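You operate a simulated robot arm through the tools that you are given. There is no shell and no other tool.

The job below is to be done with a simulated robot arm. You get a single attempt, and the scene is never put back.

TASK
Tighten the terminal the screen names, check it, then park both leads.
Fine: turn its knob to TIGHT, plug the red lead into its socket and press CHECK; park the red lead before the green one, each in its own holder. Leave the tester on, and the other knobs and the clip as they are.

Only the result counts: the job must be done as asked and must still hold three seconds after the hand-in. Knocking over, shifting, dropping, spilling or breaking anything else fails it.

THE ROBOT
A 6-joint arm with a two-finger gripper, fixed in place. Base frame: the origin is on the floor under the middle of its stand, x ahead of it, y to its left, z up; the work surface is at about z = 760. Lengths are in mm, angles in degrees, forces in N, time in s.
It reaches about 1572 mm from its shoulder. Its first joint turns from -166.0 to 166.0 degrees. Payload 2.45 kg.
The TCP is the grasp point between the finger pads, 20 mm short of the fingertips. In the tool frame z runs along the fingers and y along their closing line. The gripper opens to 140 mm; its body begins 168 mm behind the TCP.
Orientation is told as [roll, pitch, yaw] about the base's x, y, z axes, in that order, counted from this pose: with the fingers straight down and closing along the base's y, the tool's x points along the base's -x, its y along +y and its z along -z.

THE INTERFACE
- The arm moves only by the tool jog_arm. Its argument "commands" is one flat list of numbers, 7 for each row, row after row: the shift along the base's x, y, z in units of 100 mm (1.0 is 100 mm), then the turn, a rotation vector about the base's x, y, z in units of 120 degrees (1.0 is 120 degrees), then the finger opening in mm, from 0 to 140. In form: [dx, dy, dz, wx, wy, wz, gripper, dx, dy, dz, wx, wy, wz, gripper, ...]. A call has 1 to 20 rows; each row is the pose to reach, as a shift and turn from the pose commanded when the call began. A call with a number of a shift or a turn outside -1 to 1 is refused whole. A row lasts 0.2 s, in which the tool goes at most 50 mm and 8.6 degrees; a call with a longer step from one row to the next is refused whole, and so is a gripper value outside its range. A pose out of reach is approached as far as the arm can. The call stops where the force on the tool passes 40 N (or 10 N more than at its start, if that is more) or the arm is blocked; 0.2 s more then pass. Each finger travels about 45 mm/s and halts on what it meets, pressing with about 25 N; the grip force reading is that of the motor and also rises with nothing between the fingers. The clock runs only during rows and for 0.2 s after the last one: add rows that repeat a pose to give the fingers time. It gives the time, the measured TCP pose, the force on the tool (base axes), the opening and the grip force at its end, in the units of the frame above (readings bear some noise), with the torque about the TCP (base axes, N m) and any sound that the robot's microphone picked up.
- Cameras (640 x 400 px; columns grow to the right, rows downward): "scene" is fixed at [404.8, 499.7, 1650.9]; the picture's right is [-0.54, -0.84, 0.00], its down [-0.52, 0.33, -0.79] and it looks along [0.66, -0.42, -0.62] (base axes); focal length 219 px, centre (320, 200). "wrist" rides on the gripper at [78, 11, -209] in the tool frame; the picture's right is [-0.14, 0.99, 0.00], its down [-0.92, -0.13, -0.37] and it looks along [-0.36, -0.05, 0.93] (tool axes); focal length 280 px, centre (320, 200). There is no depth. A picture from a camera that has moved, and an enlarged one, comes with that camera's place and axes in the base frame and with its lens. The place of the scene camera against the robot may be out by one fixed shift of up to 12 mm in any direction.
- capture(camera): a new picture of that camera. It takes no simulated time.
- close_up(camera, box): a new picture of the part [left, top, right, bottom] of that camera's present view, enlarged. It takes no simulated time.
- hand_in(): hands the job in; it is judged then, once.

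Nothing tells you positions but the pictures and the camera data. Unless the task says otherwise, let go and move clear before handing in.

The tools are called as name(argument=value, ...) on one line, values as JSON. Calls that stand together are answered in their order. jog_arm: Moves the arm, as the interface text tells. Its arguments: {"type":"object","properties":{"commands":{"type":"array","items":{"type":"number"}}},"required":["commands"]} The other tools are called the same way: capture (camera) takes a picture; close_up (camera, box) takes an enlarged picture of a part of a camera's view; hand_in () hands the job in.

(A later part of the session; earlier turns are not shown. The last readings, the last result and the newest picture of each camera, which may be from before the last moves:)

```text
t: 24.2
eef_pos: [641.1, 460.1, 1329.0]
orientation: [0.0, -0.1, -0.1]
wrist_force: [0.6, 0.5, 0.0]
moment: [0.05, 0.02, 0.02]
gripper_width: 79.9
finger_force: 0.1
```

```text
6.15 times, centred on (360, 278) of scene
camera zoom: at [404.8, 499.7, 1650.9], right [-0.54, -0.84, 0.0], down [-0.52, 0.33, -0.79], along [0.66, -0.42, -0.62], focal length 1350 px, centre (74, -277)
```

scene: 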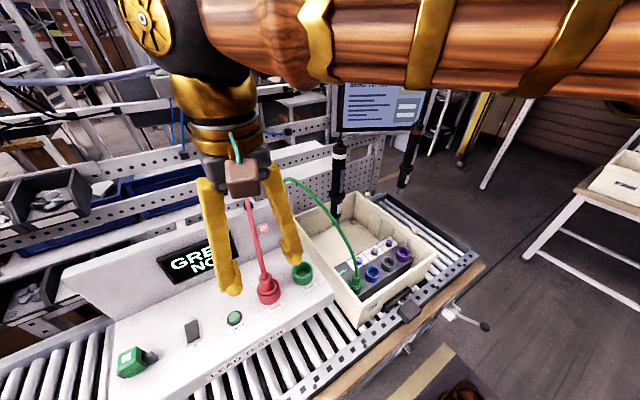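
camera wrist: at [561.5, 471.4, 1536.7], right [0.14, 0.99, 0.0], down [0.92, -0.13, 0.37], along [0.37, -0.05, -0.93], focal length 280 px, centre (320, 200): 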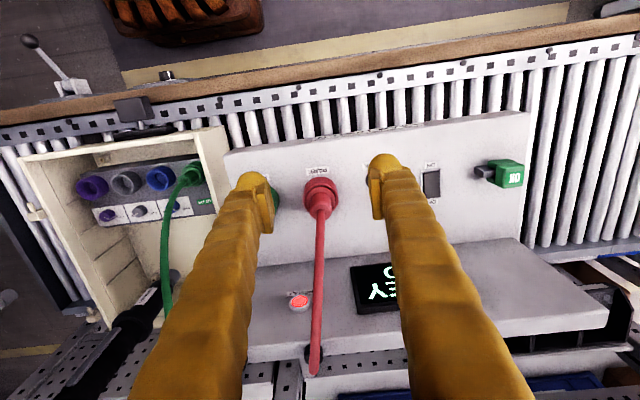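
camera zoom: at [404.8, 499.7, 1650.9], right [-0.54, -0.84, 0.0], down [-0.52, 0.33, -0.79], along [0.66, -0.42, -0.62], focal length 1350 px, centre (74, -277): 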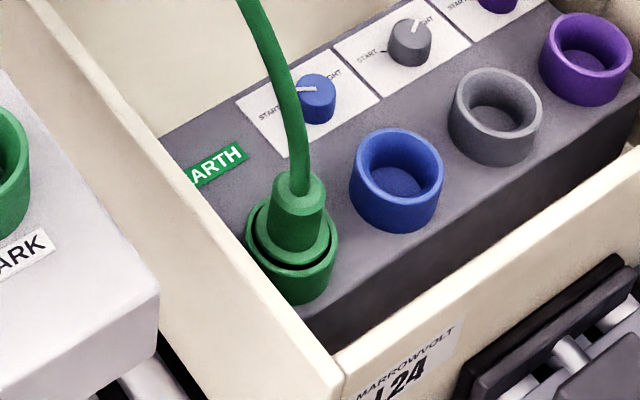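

The red plug appears as a wide disc seated in the holder with a roughly 33 mm grip cylinder above it, topping out near z 1180. The cable leaves the top toward +x. I'll position the gripper directly above it, closing along y so the cable passes between the fingers.

jog_arm(commands=[0.26, -0.03, -0.1, 0, 0, 0, 80, 0.52, -0.06, -0.25, 0, 0, 0, 74, 0.78, -0.095, -0.5, 0, 0, 0, 70, 0.78, -0.095, -0.5, 0, 0, 0, 70])

capture(camera="wrist")

close_up(camera="wrist", box=[240, 110, 400, 230])

close_up(camera="scene", box=[200, 150, 340, 330])

```text
t: 25.2
eef_pos: [719.1, 450.3, 1279.6]
orientation: [0.0, 0.0, 0.0]
wrist_force: [-0.4, -0.9, -0.3]
moment: [-0.02, 0.01, 0.02]
gripper_width: 70.0
finger_force: 0.0
```

```text
taken
camera wrist: at [640.2, 461.2, 1487.4], right [0.14, 0.99, 0.0], down [0.92, -0.13, 0.37], along [0.37, -0.05, -0.93], focal length 280 px, centre (320, 200)
```

wrist: 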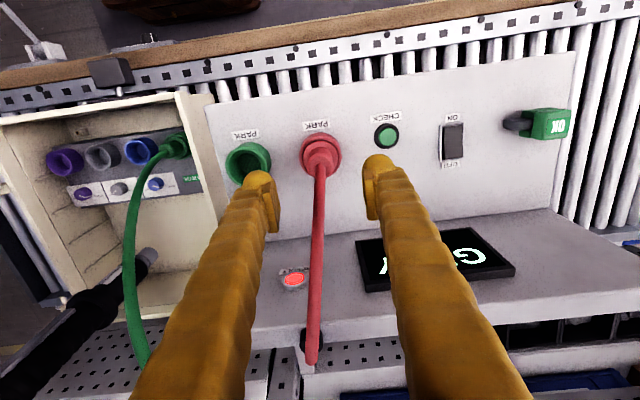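

```text
3.33 times, centred on (320, 170) of wrist
camera zoom: at [640.2, 461.2, 1487.4], right [0.14, 0.99, 0.0], down [0.92, -0.13, 0.37], along [0.37, -0.05, -0.93], focal length 935 px, centre (320, 300)
```

zoom: 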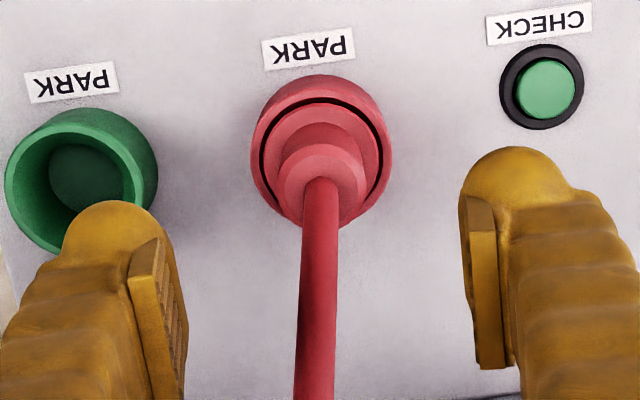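

```text
2.22 times, centred on (270, 240) of scene
camera zoom: at [404.8, 499.7, 1650.9], right [-0.54, -0.84, 0.0], down [-0.52, 0.33, -0.79], along [0.66, -0.42, -0.62], focal length 487 px, centre (431, 111)
```

zoom: 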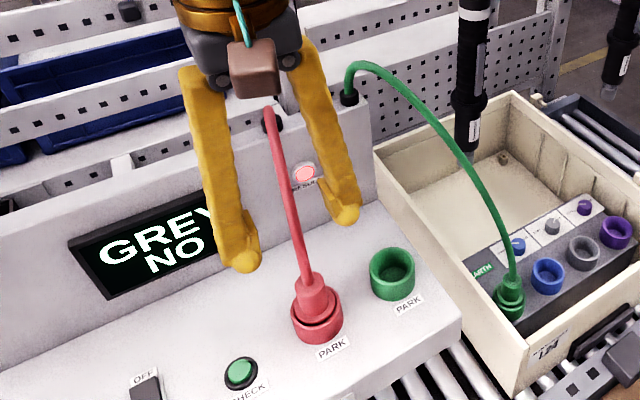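

The plug top is at about (718, 450, 1180) and the gripper is centred over it. I'll lower in stages with the fingers straddling the plug, starting with 70 mm.

jog_arm(commands=[0, 0, -0.35, 0, 0, 0, 66, 0, 0, -0.7, 0, 0, 0, 60, 0, 0, -0.7, 0, 0, 0, 60])

close_up(camera="wrist", box=[240, 110, 400, 230])

close_up(camera="scene", box=[200, 150, 340, 330])

```text
t: 26.0
eef_pos: [719.1, 449.5, 1210.4]
orientation: [0.0, 0.0, 0.1]
wrist_force: [1.0, -0.5, -0.6]
moment: [0.01, 0.0, 0.01]
gripper_width: 60.1
finger_force: 0.1
```

```text
3.33 times, centred on (320, 170) of wrist
camera zoom: at [639.8, 461.2, 1417.7], right [0.14, 0.99, 0.0], down [0.92, -0.13, 0.37], along [0.37, -0.05, -0.93], focal length 935 px, centre (320, 300)
```

zoom: 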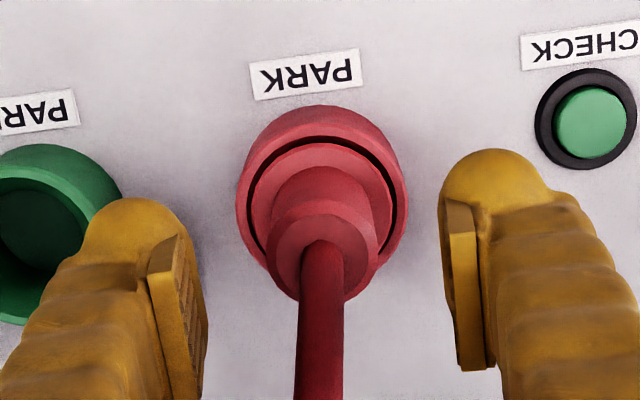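

```text
2.22 times, centred on (270, 240) of scene
camera zoom: at [404.8, 499.7, 1650.9], right [-0.54, -0.84, 0.0], down [-0.52, 0.33, -0.79], along [0.66, -0.42, -0.62], focal length 487 px, centre (431, 111)
```

zoom: 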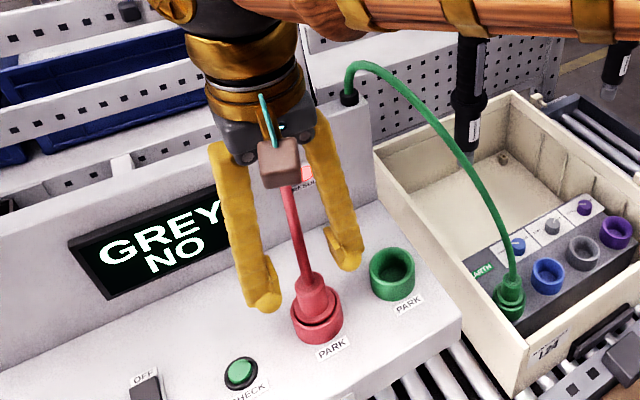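

The grip cylinder is about 28 mm across and centred between the fingers, with its cap at z of about 1176. I'll lower to TCP z 1157, which keeps the tips above the plug's flange, and close.

jog_arm(commands=[0, 0, -0.25, 0, 0, 0, 60, 0, 0, -0.45, 0, 0, 0, 58, 0, 0, -0.53, 0, 0, 0, 56])

close_up(camera="wrist", box=[240, 110, 400, 230])

close_up(camera="scene", box=[220, 190, 320, 320])

```text
t: 26.8
eef_pos: [718.9, 451.2, 1156.9]
orientation: [-0.1, -0.2, 0.0]
wrist_force: [0.5, -0.2, -0.2]
moment: [-0.01, 0.01, -0.01]
gripper_width: 55.8
finger_force: 0.1
```

```text
3.33 times, centred on (320, 170) of wrist
camera zoom: at [639.8, 461.4, 1364.3], right [0.14, 0.99, 0.0], down [0.92, -0.13, 0.37], along [0.37, -0.05, -0.93], focal length 935 px, centre (320, 300)
```

zoom: 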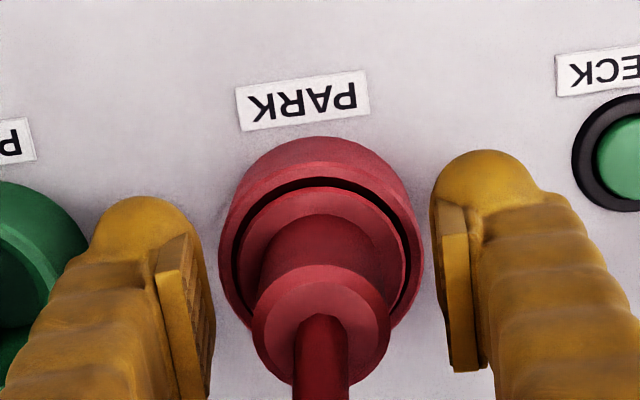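

```text
3.08 times, centred on (270, 255) of scene
camera zoom: at [404.8, 499.7, 1650.9], right [-0.54, -0.84, 0.0], down [-0.52, 0.33, -0.79], along [0.66, -0.42, -0.62], focal length 675 px, centre (474, 31)
```

zoom: 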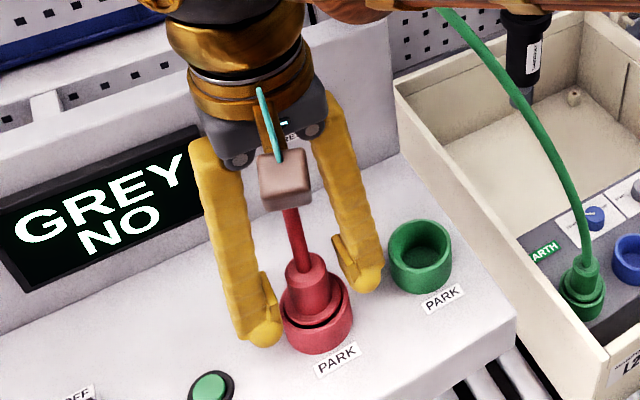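

The tips are level with the flange top, so I'll raise 4 mm and then close on the grip cylinder.

jog_arm(commands=[0, 0, 0.04, 0, 0, 0, 50, 0, 0, 0.04, 0, 0, 0, 40, 0, 0, 0.04, 0, 0, 0, 30, 0, 0, 0.04, 0, 0, 0, 20, 0, 0, 0.04, 0, 0, 0, 20])

close_up(camera="wrist", box=[240, 110, 400, 230])

close_up(camera="scene", box=[220, 190, 320, 320])

```text
t: 28.0
eef_pos: [719.1, 451.5, 1160.8]
orientation: [0.0, 0.0, 0.1]
wrist_force: [0.6, -0.3, -0.4]
moment: [-0.04, 0.01, 0.01]
gripper_width: 30.3
finger_force: 24.5
```

```text
3.33 times, centred on (320, 170) of wrist
camera zoom: at [639.8, 461.4, 1368.1], right [0.14, 0.99, 0.0], down [0.92, -0.13, 0.37], along [0.37, -0.05, -0.93], focal length 935 px, centre (320, 300)
```

zoom: 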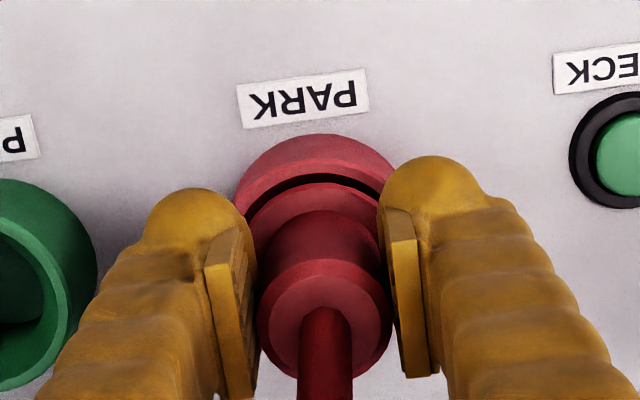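

```text
3.08 times, centred on (270, 255) of scene
camera zoom: at [404.8, 499.7, 1650.9], right [-0.54, -0.84, 0.0], down [-0.52, 0.33, -0.79], along [0.66, -0.42, -0.62], focal length 675 px, centre (474, 31)
```

zoom: 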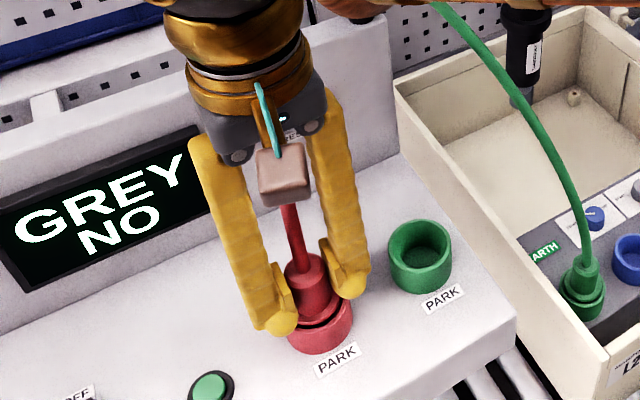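

I have a firm grip on the red plug at 30.3 mm, with parked TCP pose (719, 451, 1161). Next I'll lift it straight up and watch the force.

jog_arm(commands=[0, 0, 0.1, 0, 0, 0, 20, 0, 0, 0.2, 0, 0, 0, 20, 0, 0, 0.4, 0, 0, 0, 20, 0, 0, 0.6, 0, 0, 0, 20, 0, 0, 0.8, 0, 0, 0, 20])

capture(camera="scene")

capture(camera="wrist")

close_up(camera="scene", box=[220, 170, 320, 320])

```text
t: 29.2
eef_pos: [719.3, 450.6, 1241.1]
orientation: [0.1, 0.1, 0.0]
wrist_force: [-0.5, -0.2, -0.5]
moment: [0.0, -0.01, -0.03]
gripper_width: 30.6
finger_force: 24.9
```

```text
taken
```

scene: 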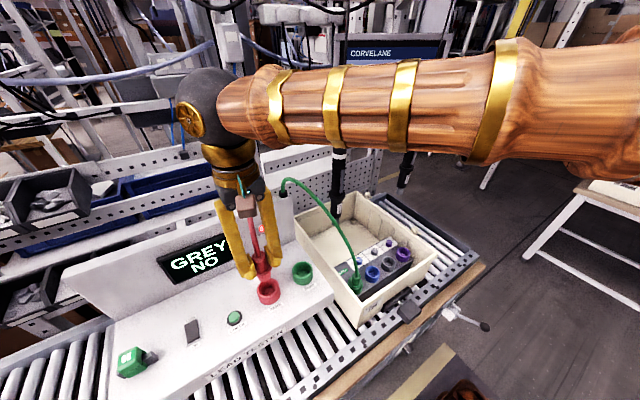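

```text
taken
camera wrist: at [640.2, 462.1, 1448.6], right [0.14, 0.99, 0.0], down [0.92, -0.13, 0.37], along [0.37, -0.05, -0.93], focal length 280 px, centre (320, 200)
```

wrist: 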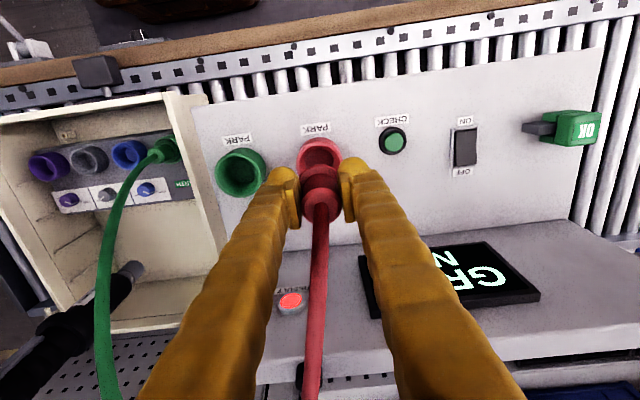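

```text
2.67 times, centred on (270, 245) of scene
camera zoom: at [404.8, 499.7, 1650.9], right [-0.54, -0.84, 0.0], down [-0.52, 0.33, -0.79], along [0.66, -0.42, -0.62], focal length 585 px, centre (453, 80)
```

zoom: 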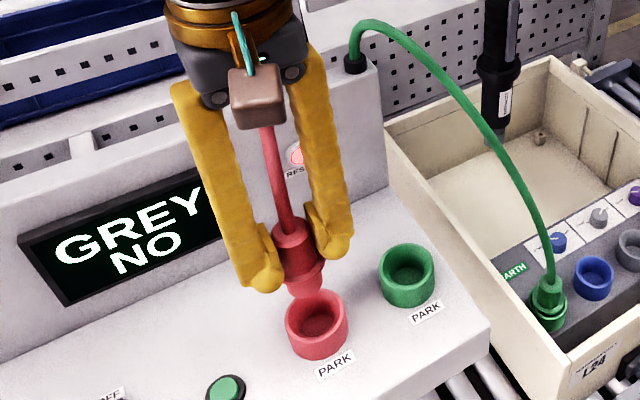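

The plug lifted free and the holder is intact. I'll measure the empty red holder from here before moving off.

close_up(camera="wrist", box=[200, 120, 360, 220])

jog_arm(commands=[-0.2, 0, 0.1, 0, 0, 0, 20, -0.5, 0, 0.1, 0, 0, 0, 20, -0.8, 0, 0.1, 0, 0, 0, 20])

close_up(camera="wrist", box=[200, 150, 360, 250])

capture(camera="scene")

```text
4.00 times, centred on (280, 170) of wrist
camera zoom: at [640.2, 462.1, 1448.6], right [0.14, 0.99, 0.0], down [0.92, -0.13, 0.37], along [0.37, -0.05, -0.93], focal length 1122 px, centre (480, 320)
```

zoom: 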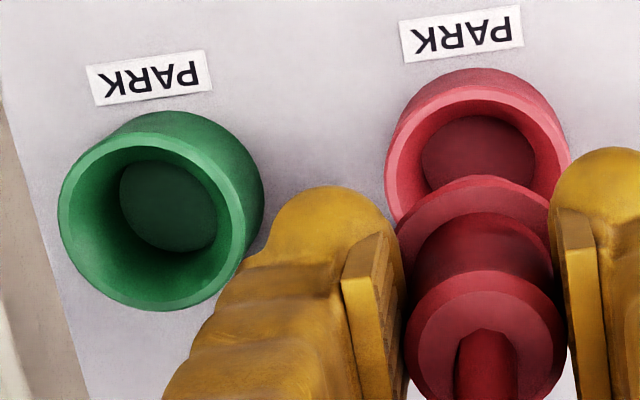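

```text
t: 30.0
eef_pos: [639.1, 450.2, 1252.3]
orientation: [-0.1, 0.1, 0.0]
wrist_force: [0.1, -0.1, -1.7]
moment: [0.0, 0.03, 0.03]
gripper_width: 30.5
finger_force: 24.7
```

```text
4.00 times, centred on (280, 200) of wrist
camera zoom: at [559.7, 462.2, 1458.8], right [0.14, 0.99, 0.0], down [0.92, -0.13, 0.37], along [0.37, -0.05, -0.93], focal length 1122 px, centre (480, 200)
```

zoom: 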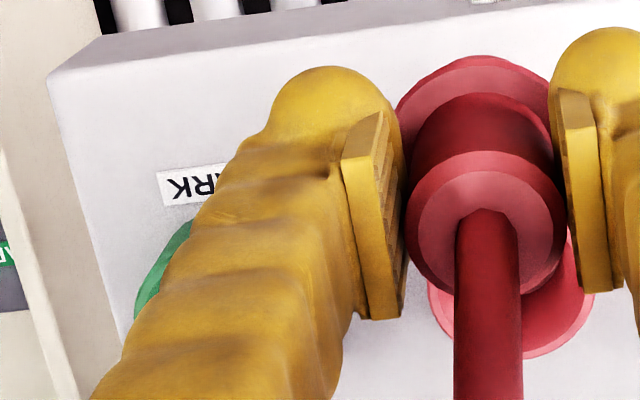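

```text
taken
```

scene: 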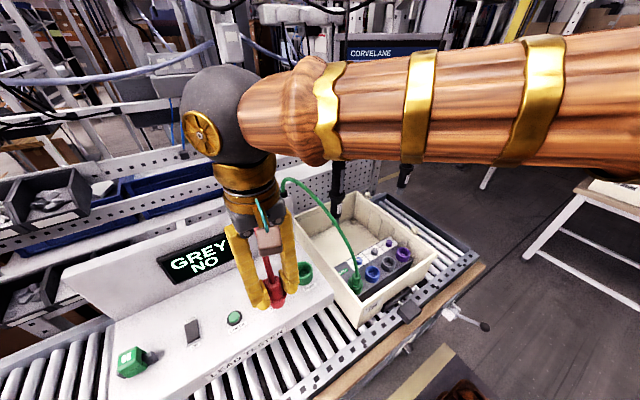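

I have the plug held clear at (639, 450, 1252). I'll carry it along x of about 640 toward y -40, which passes on the robot side of the green cable, and check the tether force on the way.

jog_arm(commands=[0, -0.25, 0, 0, 0, 0, 20, 0, -0.5, 0, 0, 0, 0, 20, 0, -0.75, 0, 0, 0, 0, 20, 0, -1.0, 0, 0, 0, 0, 20])

jog_arm(commands=[0, -0.25, 0, 0, 0, 0, 20, 0, -0.5, 0, 0, 0, 0, 20, 0, -0.75, 0, 0, 0, 0, 20, 0, -1.0, 0, 0, 0, 0, 20])

capture(camera="scene")

capture(camera="wrist")

```text
t: 31.0
eef_pos: [637.9, 351.4, 1249.8]
orientation: [0.0, 0.0, 0.0]
wrist_force: [-0.1, -0.3, -0.8]
moment: [-0.01, -0.01, 0.02]
gripper_width: 30.4
finger_force: 25.0
```

```text
t: 32.0
eef_pos: [637.5, 250.5, 1250.1]
orientation: [0.0, -0.1, 0.1]
wrist_force: [0.3, -0.2, -1.2]
moment: [0.05, 0.0, -0.03]
gripper_width: 30.3
finger_force: 25.3
```

```text
taken
```

scene: 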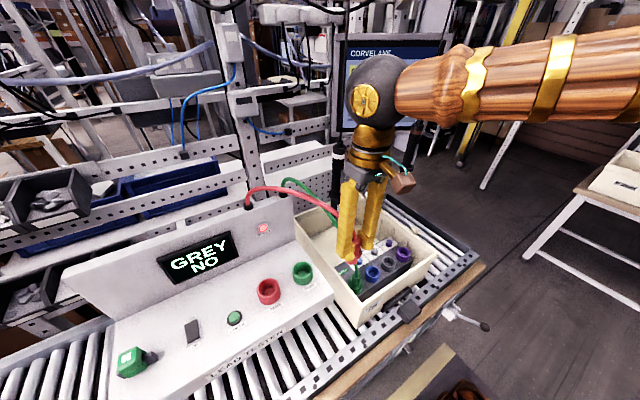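

```text
taken
camera wrist: at [559.0, 261.7, 1458.2], right [0.14, 0.99, 0.0], down [0.92, -0.13, 0.37], along [0.37, -0.05, -0.93], focal length 280 px, centre (320, 200)
```

wrist: 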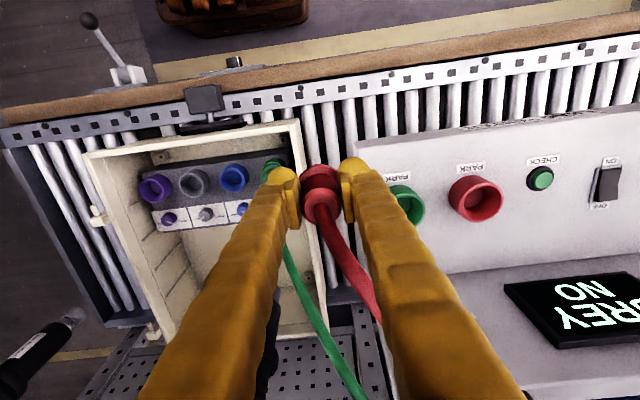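

The tether force is negligible. From here the empty red holder and the green holder are visible at an angle, which gives a good sideways stereo pair, so I'll zoom in on them.

close_up(camera="wrist", box=[380, 140, 580, 265])

close_up(camera="wrist", box=[130, 120, 290, 240])

close_up(camera="wrist", box=[270, 140, 370, 240])

```text
3.20 times, centred on (480, 202) of wrist
camera zoom: at [559.0, 261.7, 1458.2], right [0.14, 0.99, 0.0], down [0.92, -0.13, 0.37], along [0.37, -0.05, -0.93], focal length 897 px, centre (-192, 192)
```

zoom: 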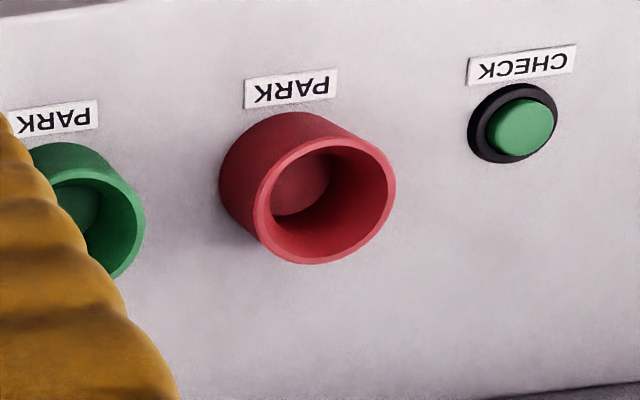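

```text
3.33 times, centred on (210, 180) of wrist
camera zoom: at [559.0, 261.7, 1458.2], right [0.14, 0.99, 0.0], down [0.92, -0.13, 0.37], along [0.37, -0.05, -0.93], focal length 935 px, centre (687, 267)
```

zoom: 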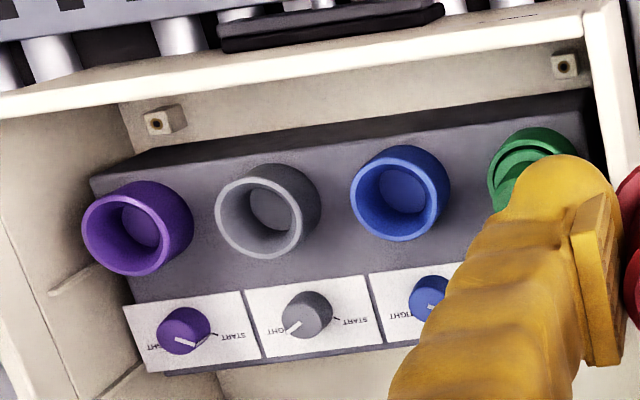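

```text
4.00 times, centred on (320, 190) of wrist
camera zoom: at [559.0, 261.7, 1458.2], right [0.14, 0.99, 0.0], down [0.92, -0.13, 0.37], along [0.37, -0.05, -0.93], focal length 1122 px, centre (320, 240)
```

zoom: 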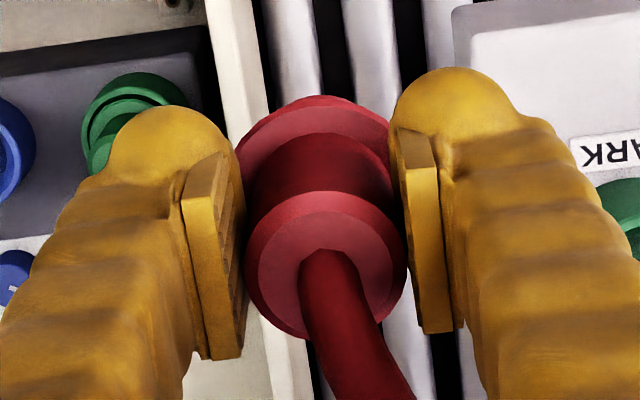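

The measurements agree: red holder rim at (723.5, 450, 1121), green holder rim at (724, 349.5, 1121), grey socket rim at (714, -40, 881.5) and CHECK cap at (715, 544, 1095). The plugged-in pose for grey should therefore be TCP of about (709.6, -40, 920). I'll carry on across.

jog_arm(commands=[0, -0.25, 0, 0, 0, 0, 20, 0, -0.5, 0, 0, 0, 0, 20, 0, -0.75, 0, 0, 0, 0, 20, 0, -1.0, 0, 0, 0, 0, 20])

jog_arm(commands=[0, -0.25, 0, 0, 0, 0, 20, 0, -0.5, 0, 0, 0, 0, 20, 0, -0.75, 0, 0, 0, 0, 20, 0, -1.0, 0, 0, 0, 0, 20])

jog_arm(commands=[0.1, -0.25, -0.1, 0, 0, 0, 20, 0.3, -0.5, -0.3, 0, 0, 0, 20, 0.5, -0.75, -0.6, 0, 0, 0, 20, 0.71, -0.9, -0.9, 0, 0, 0, 20])

capture(camera="scene")

capture(camera="wrist")

```text
t: 33.0
eef_pos: [638.3, 150.9, 1249.8]
orientation: [0.0, 0.1, 0.2]
wrist_force: [-0.1, -0.6, -1.2]
moment: [0.01, 0.01, -0.03]
gripper_width: 30.5
finger_force: 25.2
```

```text
t: 34.0
eef_pos: [638.0, 51.2, 1250.4]
orientation: [0.1, 0.1, 0.0]
wrist_force: [-0.5, -0.3, -1.5]
moment: [0.01, -0.01, -0.03]
gripper_width: 30.5
finger_force: 26.0
```

```text
t: 35.0
eef_pos: [710.5, -39.1, 1160.3]
orientation: [0.0, -0.2, 0.0]
wrist_force: [-0.6, 0.3, -1.0]
moment: [0.02, -0.06, 0.01]
gripper_width: 30.5
finger_force: 24.9
```

```text
taken
```

scene: 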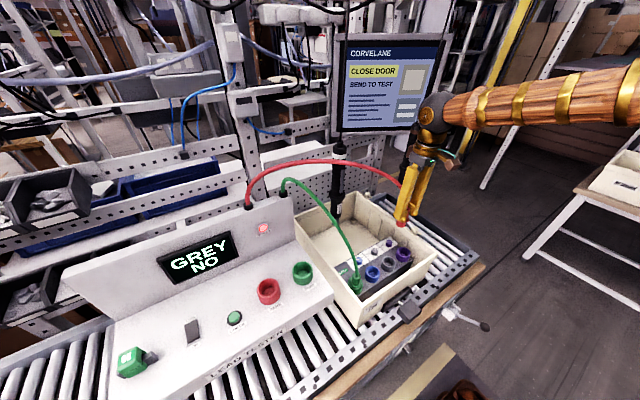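

```text
taken
camera wrist: at [630.7, -28.3, 1368.7], right [0.14, 0.99, 0.0], down [0.92, -0.13, 0.37], along [0.37, -0.05, -0.93], focal length 280 px, centre (320, 200)
```

wrist: 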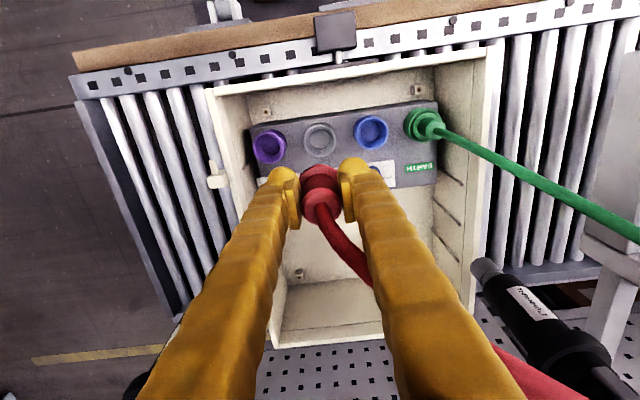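

The cable follows freely and the plug is above the grey socket. I'll lower to about z 985, still above insertion, and check alignment.

jog_arm(commands=[0, 0, -0.33, 0, 0, 0, 20, 0, 0, -0.66, 0, 0, 0, 20, 0, -0.004, -1.0, 0, 0, 0, 20])

jog_arm(commands=[0, 0, -0.25, 0, 0, 0, 20, 0, 0, -0.5, 0, 0, 0, 20, 0, 0, -0.72, 0, 0, 0, 20])

close_up(camera="wrist", box=[240, 110, 400, 230])

close_up(camera="scene", box=[340, 190, 440, 300])

```text
t: 35.8
eef_pos: [709.4, -40.0, 1060.2]
orientation: [0.0, -0.1, 0.0]
wrist_force: [0.2, 0.0, -1.4]
moment: [-0.03, 0.0, 0.01]
gripper_width: 30.5
finger_force: 24.4
```

```text
t: 36.6
eef_pos: [708.5, -39.7, 987.7]
orientation: [0.0, 0.0, 0.1]
wrist_force: [-1.3, -0.5, -0.2]
moment: [0.02, -0.02, 0.02]
gripper_width: 30.5
finger_force: 24.7
```

```text
3.33 times, centred on (320, 170) of wrist
camera zoom: at [630.0, -28.7, 1195.8], right [0.14, 0.99, 0.0], down [0.92, -0.13, 0.37], along [0.37, -0.05, -0.93], focal length 935 px, centre (320, 300)
```

zoom: 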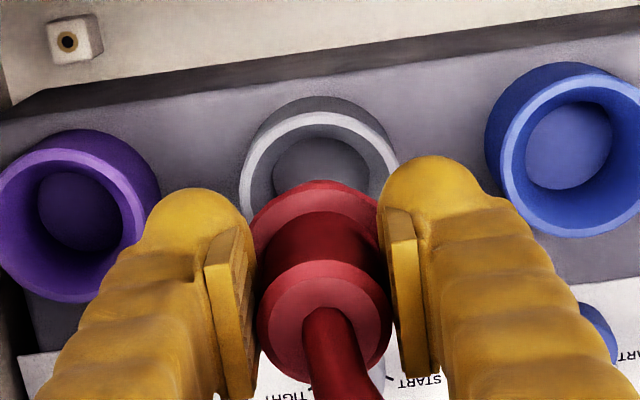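

```text
3.64 times, centred on (390, 245) of scene
camera zoom: at [404.8, 499.7, 1650.9], right [-0.54, -0.84, 0.0], down [-0.52, 0.33, -0.79], along [0.66, -0.42, -0.62], focal length 798 px, centre (66, 36)
```

zoom: 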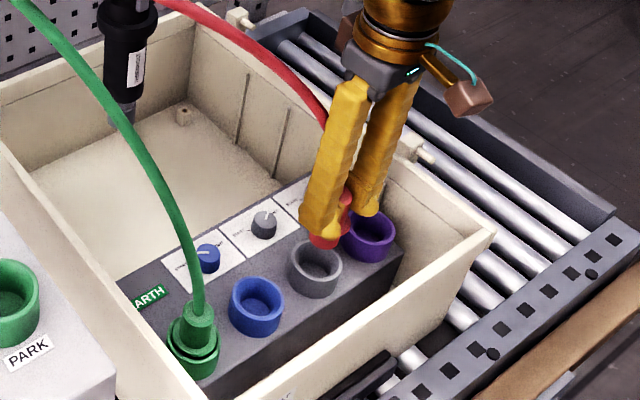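

The alignment relative to the grey socket matches the parked geometry to within about half a millimetre. I'll lower slowly into the socket and watch the force.

jog_arm(commands=[0, 0, -0.15, 0, 0, 0, 20, 0, 0, -0.3, 0, 0, 0, 20, 0, 0, -0.4, 0, 0, 0, 20, 0, 0, -0.5, 0, 0, 0, 20])

close_up(camera="wrist", box=[240, 110, 400, 230])

close_up(camera="scene", box=[340, 190, 440, 300])

```text
t: 37.6
eef_pos: [710.5, -40.5, 938.6]
orientation: [-0.1, 0.0, 0.0]
wrist_force: [0.2, -0.6, -0.5]
moment: [0.01, 0.02, 0.0]
gripper_width: 30.3
finger_force: 24.7
```

```text
3.33 times, centred on (320, 170) of wrist
camera zoom: at [630.9, -29.0, 1146.4], right [0.14, 0.99, 0.0], down [0.92, -0.13, 0.37], along [0.37, -0.05, -0.93], focal length 935 px, centre (320, 300)
```

zoom: 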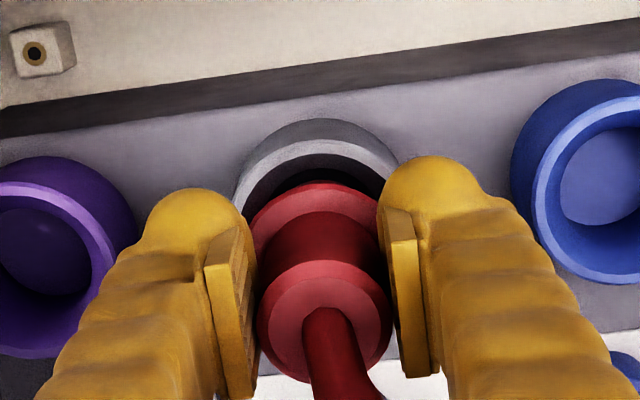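

```text
3.64 times, centred on (390, 245) of scene
camera zoom: at [404.8, 499.7, 1650.9], right [-0.54, -0.84, 0.0], down [-0.52, 0.33, -0.79], along [0.66, -0.42, -0.62], focal length 798 px, centre (66, 36)
```

zoom: 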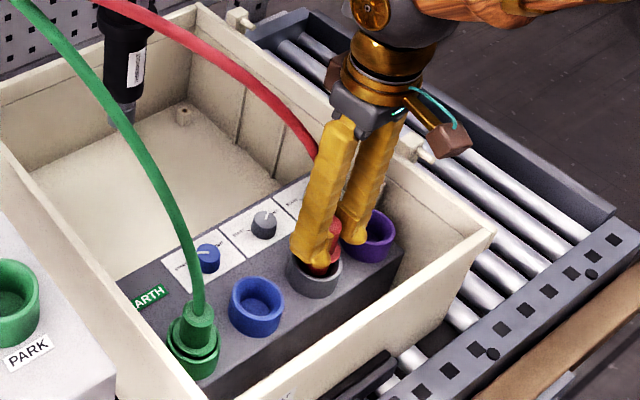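

The plug is entering cleanly with no contact force. I'll ease down the last 18 mm.

jog_arm(commands=[0, 0, -0.05, 0, 0, 0, 20, 0, 0, -0.1, 0, 0, 0, 20, 0, 0, -0.14, 0, 0, 0, 20, 0, 0, -0.17, 0, 0, 0, 20, 0, 0, -0.17, 0, 0, 0, 20])

close_up(camera="wrist", box=[240, 110, 400, 230])

close_up(camera="scene", box=[340, 190, 440, 300])

```text
t: 38.8
eef_pos: [709.9, -39.7, 921.2]
orientation: [0.1, -0.1, 0.0]
wrist_force: [-0.7, -0.2, -0.9]
moment: [0.02, 0.02, -0.06]
gripper_width: 30.5
finger_force: 25.2
```

```text
3.33 times, centred on (320, 170) of wrist
camera zoom: at [630.5, -29.0, 1128.9], right [0.14, 0.99, 0.0], down [0.92, -0.13, 0.37], along [0.37, -0.05, -0.93], focal length 935 px, centre (320, 300)
```

zoom: 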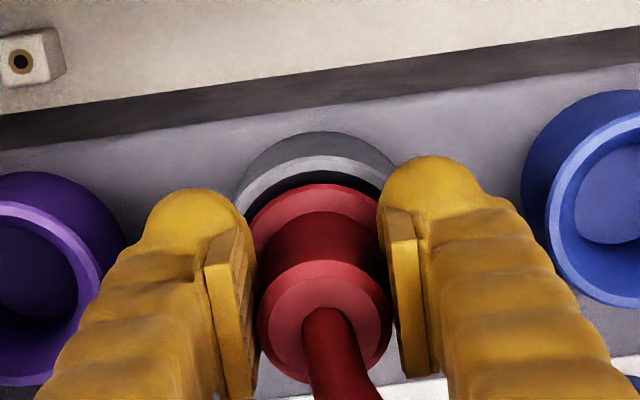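

```text
3.64 times, centred on (390, 245) of scene
camera zoom: at [404.8, 499.7, 1650.9], right [-0.54, -0.84, 0.0], down [-0.52, 0.33, -0.79], along [0.66, -0.42, -0.62], focal length 798 px, centre (66, 36)
```

zoom: 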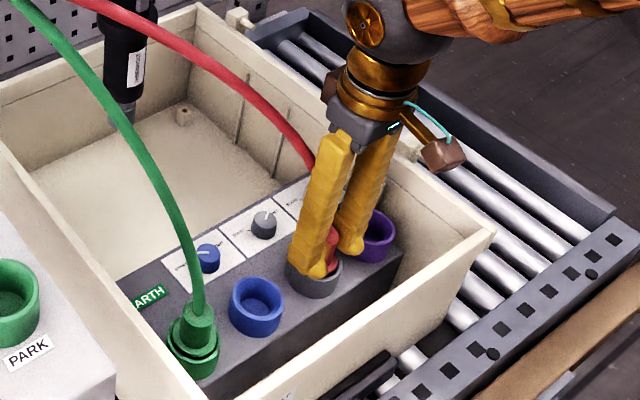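

I'm nearly at the parked geometry, with about 3 mm to go. I'll continue gently to find the bottom.

jog_arm(commands=[0, 0, -0.015, 0, 0, 0, 20, 0, 0, -0.03, 0, 0, 0, 20, 0, 0, -0.03, 0, 0, 0, 20])

close_up(camera="wrist", box=[240, 110, 400, 230])

close_up(camera="scene", box=[150, 200, 310, 330])

```text
t: 39.6
eef_pos: [709.1, -40.4, 918.8]
orientation: [0.0, -0.1, 0.1]
wrist_force: [1.4, -2.8, 21.1]
moment: [-0.07, -0.34, -0.03]
gripper_width: 30.4
finger_force: 24.8
```

```text
3.33 times, centred on (320, 170) of wrist
camera zoom: at [630.5, -28.9, 1126.8], right [0.14, 0.99, 0.0], down [0.92, -0.13, 0.37], along [0.37, -0.05, -0.93], focal length 935 px, centre (320, 300)
```

zoom: 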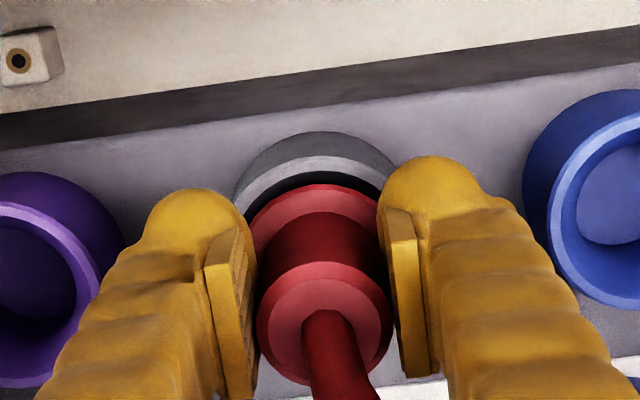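

```text
3.08 times, centred on (230, 265) of scene
camera zoom: at [404.8, 499.7, 1650.9], right [-0.54, -0.84, 0.0], down [-0.52, 0.33, -0.79], along [0.66, -0.42, -0.62], focal length 675 px, centre (597, 0)
```

zoom: 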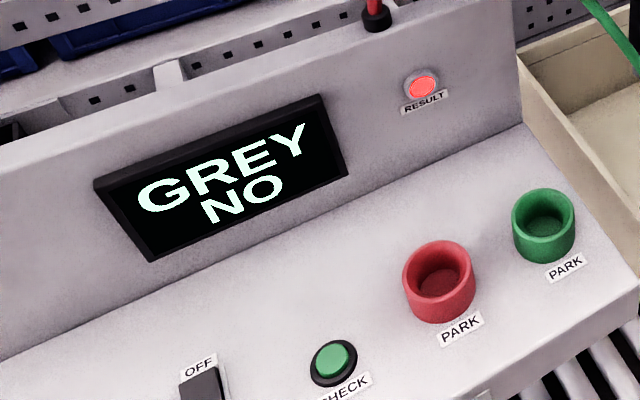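

The plug bottomed out with 21 N at TCP z 919, which matches the parked depth, so it's seated. I'll release and lift away.

jog_arm(commands=[0, 0, 0.015, 0, 0, 0, 30, 0, 0, 0.02, 0, 0, 0, 40, 0, 0, 0.02, 0, 0, 0, 50, 0, 0, 0.02, 0, 0, 0, 60, 0, 0, 0.02, 0, 0, 0, 60, 0, 0, 0.2, 0, 0, 0, 60, 0, 0, 0.5, 0, 0, 0, 60, 0, 0, 0.98, 0, 0, 0, 60])

close_up(camera="wrist", box=[220, 90, 420, 240])

close_up(camera="scene", box=[340, 190, 440, 300])

capture(camera="scene")

```text
t: 41.4
eef_pos: [708.6, -39.6, 1016.8]
orientation: [0.0, 0.0, 0.0]
wrist_force: [0.0, 0.5, 0.0]
moment: [0.01, 0.01, 0.04]
gripper_width: 60.0
finger_force: 0.1
```

```text
2.67 times, centred on (320, 165) of wrist
camera zoom: at [630.3, -28.0, 1224.6], right [0.14, 0.99, 0.0], down [0.92, -0.13, 0.37], along [0.37, -0.05, -0.93], focal length 748 px, centre (320, 293)
```

zoom: 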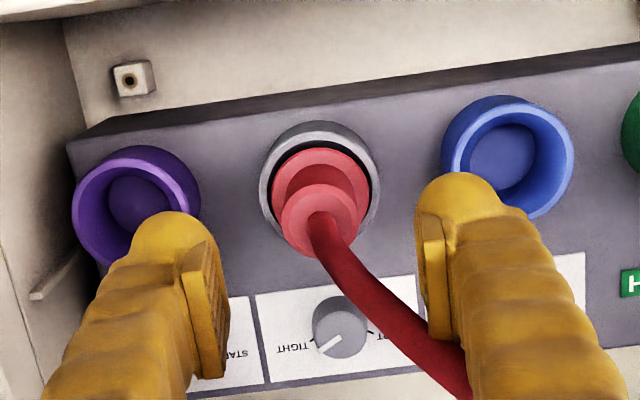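

```text
3.64 times, centred on (390, 245) of scene
camera zoom: at [404.8, 499.7, 1650.9], right [-0.54, -0.84, 0.0], down [-0.52, 0.33, -0.79], along [0.66, -0.42, -0.62], focal length 798 px, centre (66, 36)
```

zoom: 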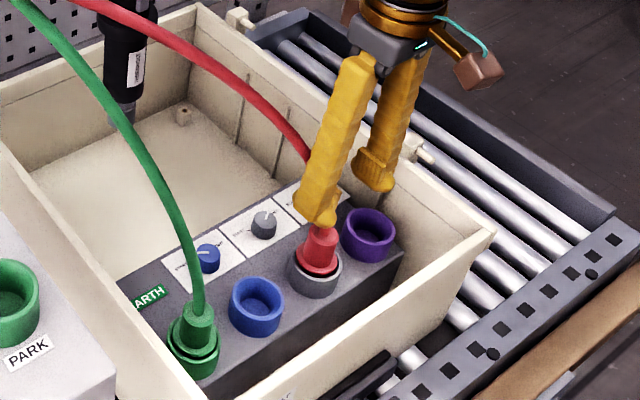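

```text
taken
```

scene: 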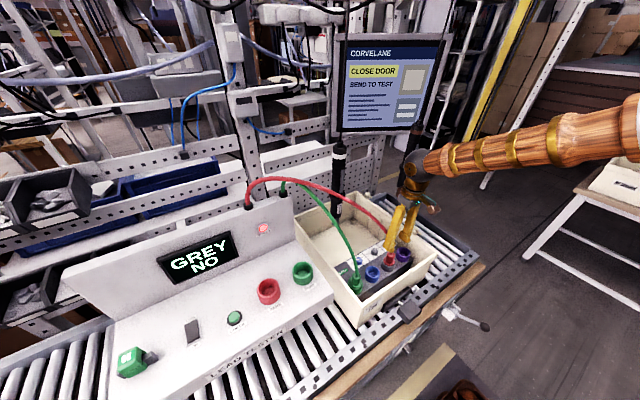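

The red plug is seated in the grey socket and the knob still reads TIGHT. Next I'll press CHECK (cap at about 715, 544, 1095.5, panel at z 1089) with one closed fingertip. I'll back out toward the robot and go around.

jog_arm(commands=[-0.2, 0, 0.33, 0, 0, 0, 60, -0.45, 0, 0.66, 0, 0, 0, 60, -0.7, 0, 1.0, 0, 0, 0, 60])

jog_arm(commands=[0, 0.15, 0.33, 0, 0, 0, 60, 0, 0.32, 0.66, 0, 0, 0, 60, 0, 0.5, 1.0, 0, 0, 0, 60])

jog_arm(commands=[0, 0.33, 0.12, 0, 0, 0, 60, 0, 0.66, 0.24, 0, 0, 0, 60, 0, 1.0, 0.36, 0, 0, 0, 60])

jog_arm(commands=[0, 0.33, 0, 0, 0, 0, 60, 0, 0.66, 0, 0, 0, 0, 60, 0, 1.0, 0, 0, 0, 0, 60])

jog_arm(commands=[0, 0.33, 0, 0, 0, 0, 60, 0, 0.66, 0, 0, 0, 0, 60, 0, 1.0, 0, 0, 0, 0, 60])

jog_arm(commands=[0, 0.33, 0, 0, 0, 0, 50, 0, 0.66, 0, 0, 0, 0, 30, 0, 1.0, 0, 0, 0, 0, 10])

jog_arm(commands=[0, 0.33, 0, 0, 0, 0, 0, 0, 0.66, 0, 0, 0, 0, 0, 0, 1.0, 0, 0, 0, 0, 0])

capture(camera="wrist")

capture(camera="scene")

```text
t: 42.2
eef_pos: [639.6, -39.4, 1117.6]
orientation: [0.0, 0.0, 0.1]
wrist_force: [0.0, 0.7, -0.2]
moment: [-0.02, 0.03, 0.02]
gripper_width: 60.2
finger_force: 0.1
```

```text
t: 43.0
eef_pos: [639.7, 9.9, 1216.1]
orientation: [-0.1, 0.0, 0.1]
wrist_force: [0.5, -0.5, 0.2]
moment: [0.01, 0.0, 0.0]
gripper_width: 60.3
finger_force: 0.1
```

```text
t: 43.8
eef_pos: [640.6, 112.2, 1251.9]
orientation: [0.0, -0.1, 0.1]
wrist_force: [-0.3, -0.1, 0.2]
moment: [0.03, 0.01, -0.03]
gripper_width: 60.2
finger_force: 0.0
```

```text
t: 44.6
eef_pos: [638.9, 209.9, 1253.6]
orientation: [0.0, -0.1, 0.0]
wrist_force: [-0.4, 0.0, 0.4]
moment: [0.06, -0.01, 0.02]
gripper_width: 60.0
finger_force: 0.1
```

```text
t: 45.4
eef_pos: [638.6, 311.2, 1253.4]
orientation: [0.0, 0.0, 0.1]
wrist_force: [0.2, 0.9, -0.9]
moment: [0.01, -0.03, 0.02]
gripper_width: 60.4
finger_force: 0.0
```

```text
t: 46.2
eef_pos: [639.9, 409.7, 1252.1]
orientation: [0.1, -0.1, 0.0]
wrist_force: [-0.5, 0.0, 0.4]
moment: [-0.01, 0.0, -0.01]
gripper_width: 10.1
finger_force: 0.0
```

```text
t: 47.0
eef_pos: [640.3, 510.2, 1253.3]
orientation: [0.1, -0.1, 0.0]
wrist_force: [-0.2, -0.1, -0.5]
moment: [-0.01, -0.01, -0.02]
gripper_width: 0.0
finger_force: 24.8
```

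```text
taken
camera wrist: at [560.8, 520.8, 1461.2], right [0.14, 0.99, 0.0], down [0.92, -0.13, 0.37], along [0.37, -0.05, -0.93], focal length 280 px, centre (320, 200)
```

wrist: 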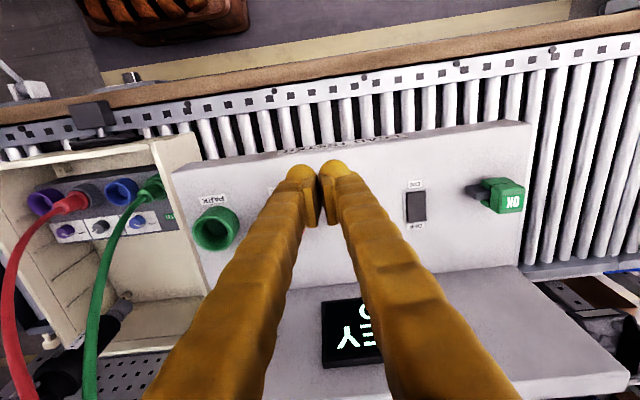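

```text
taken
```

scene: 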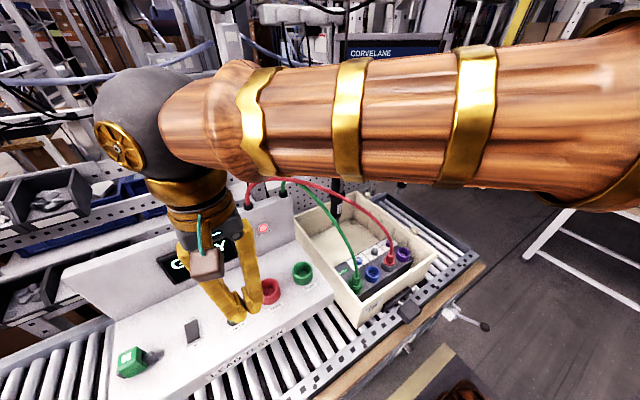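

The fingers are closed. I'll look at the tip shape and then position the near finger over CHECK with a 17° roll, so only that finger can touch.

close_up(camera="wrist", box=[280, 150, 360, 230])

jog_arm(commands=[0.2, 0.12, 0, 0.035, 0, 0, 0, 0.4, 0.24, -0.1, 0.07, 0, 0, 0, 0.6, 0.36, -0.3, 0.105, 0, 0, 0, 0.746, 0.48, -0.6, 0.1417, 0, 0, 0, 0.746, 0.48, -0.6, 0.1417, 0, 0, 0])

capture(camera="wrist")

close_up(camera="scene", box=[150, 180, 320, 340])

```text
5.00 times, centred on (320, 190) of wrist
camera zoom: at [560.8, 520.8, 1461.2], right [0.14, 0.99, 0.0], down [0.92, -0.13, 0.37], along [0.37, -0.05, -0.93], focal length 1402 px, centre (320, 250)
```

zoom: 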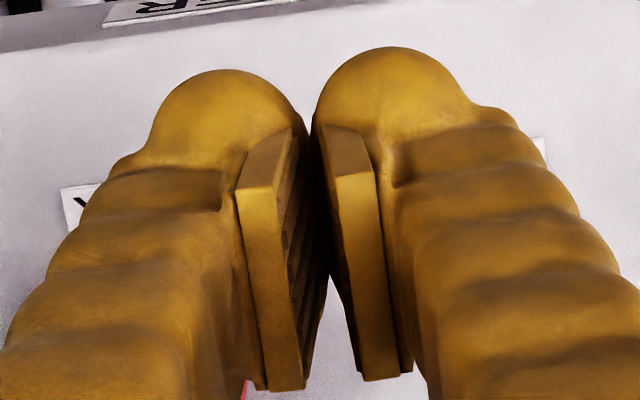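

```text
t: 48.2
eef_pos: [715.1, 558.9, 1192.0]
orientation: [17.1, -0.1, 0.0]
wrist_force: [-0.6, -0.6, 0.1]
moment: [-0.02, 0.02, 0.01]
gripper_width: 0.0
finger_force: 25.6
```

```text
taken
camera wrist: at [635.5, 507.8, 1394.2], right [0.14, 0.95, 0.29], down [0.92, -0.23, 0.32], along [0.37, 0.22, -0.9], focal length 280 px, centre (320, 200)
```

wrist: 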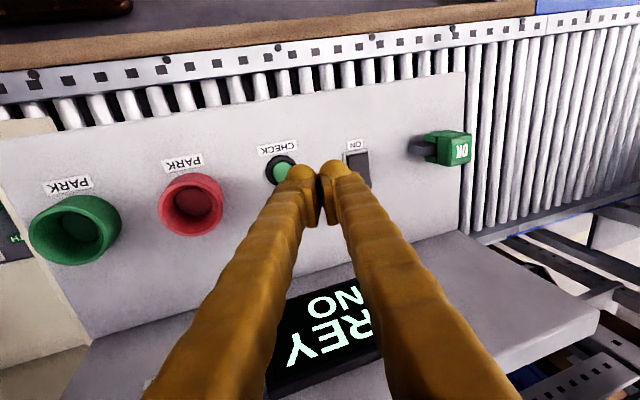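

```text
2.50 times, centred on (235, 260) of scene
camera zoom: at [404.8, 499.7, 1650.9], right [-0.54, -0.84, 0.0], down [-0.52, 0.33, -0.79], along [0.66, -0.42, -0.62], focal length 548 px, centre (532, 50)
```

zoom: 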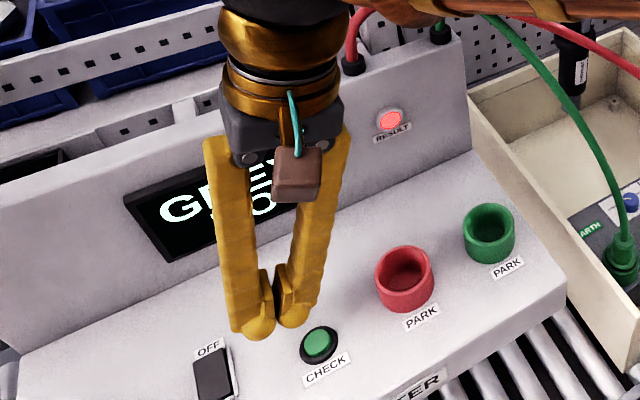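

The pressing finger is near the button; a 4.5 mm correction in -y will centre it. I'll descend to just above the cap and look.

jog_arm(commands=[0, -0.045, -0.2, 0, 0, 0, 0, 0, -0.045, -0.4, 0, 0, 0, 0, 0, -0.045, -0.62, 0, 0, 0, 0])

close_up(camera="wrist", box=[240, 130, 360, 220])

close_up(camera="scene", box=[190, 270, 280, 340])

```text
t: 49.0
eef_pos: [714.6, 554.7, 1129.6]
orientation: [17.1, 0.0, 0.0]
wrist_force: [-0.7, -0.7, 0.1]
moment: [0.01, -0.02, 0.0]
gripper_width: 0.0
finger_force: 24.9
```

```text
4.44 times, centred on (300, 175) of wrist
camera zoom: at [635.1, 503.7, 1332.0], right [0.14, 0.95, 0.29], down [0.92, -0.23, 0.32], along [0.37, 0.22, -0.9], focal length 1246 px, centre (409, 311)
```

zoom: 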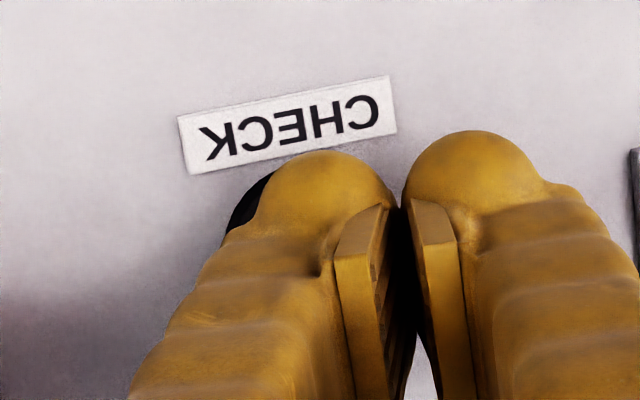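

```text
5.71 times, centred on (235, 305) of scene
camera zoom: at [404.8, 499.7, 1650.9], right [-0.54, -0.84, 0.0], down [-0.52, 0.33, -0.79], along [0.66, -0.42, -0.62], focal length 1253 px, centre (806, -400)
```

zoom: 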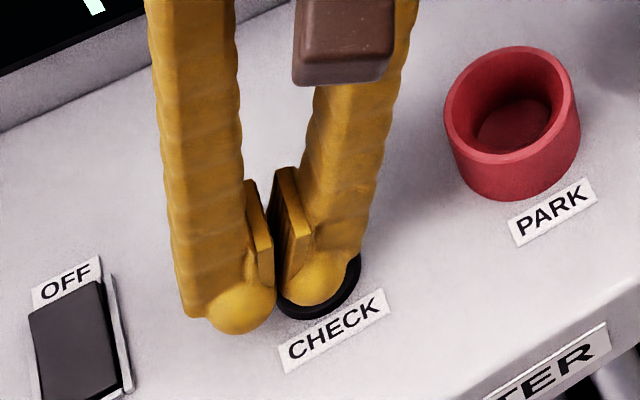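

The fingertip is centred over the CHECK cap. I'll press down slowly.

jog_arm(commands=[0, 0, -0.05, 0, 0, 0, 0, 0, 0, -0.08, 0, 0, 0, 0, 0, 0, -0.1, 0, 0, 0, 0, 0, 0, -0.12, 0, 0, 0, 0, 0, 0, -0.13, 0, 0, 0, 0])

close_up(camera="scene", box=[140, 200, 320, 340])

```text
t: 50.2
eef_pos: [714.1, 553.7, 1117.2]
orientation: [17.0, 0.0, 0.0]
wrist_force: [0.4, 0.7, 3.3]
moment: [-0.01, 0.0, 0.0]
gripper_width: 0.0
finger_force: 25.6
heard: click
```

```text
2.86 times, centred on (230, 270) of scene
camera zoom: at [404.8, 499.7, 1650.9], right [-0.54, -0.84, 0.0], down [-0.52, 0.33, -0.79], along [0.66, -0.42, -0.62], focal length 627 px, centre (577, 0)
```

zoom: 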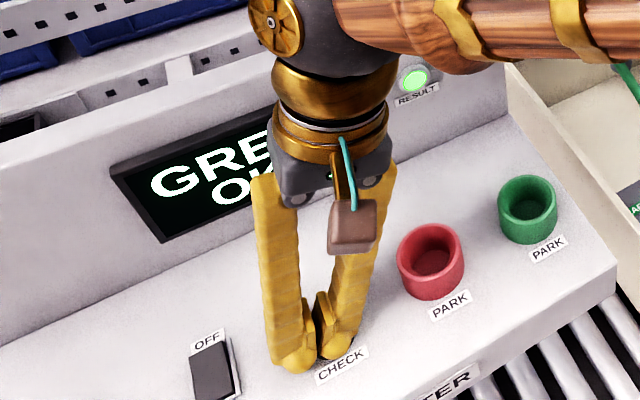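

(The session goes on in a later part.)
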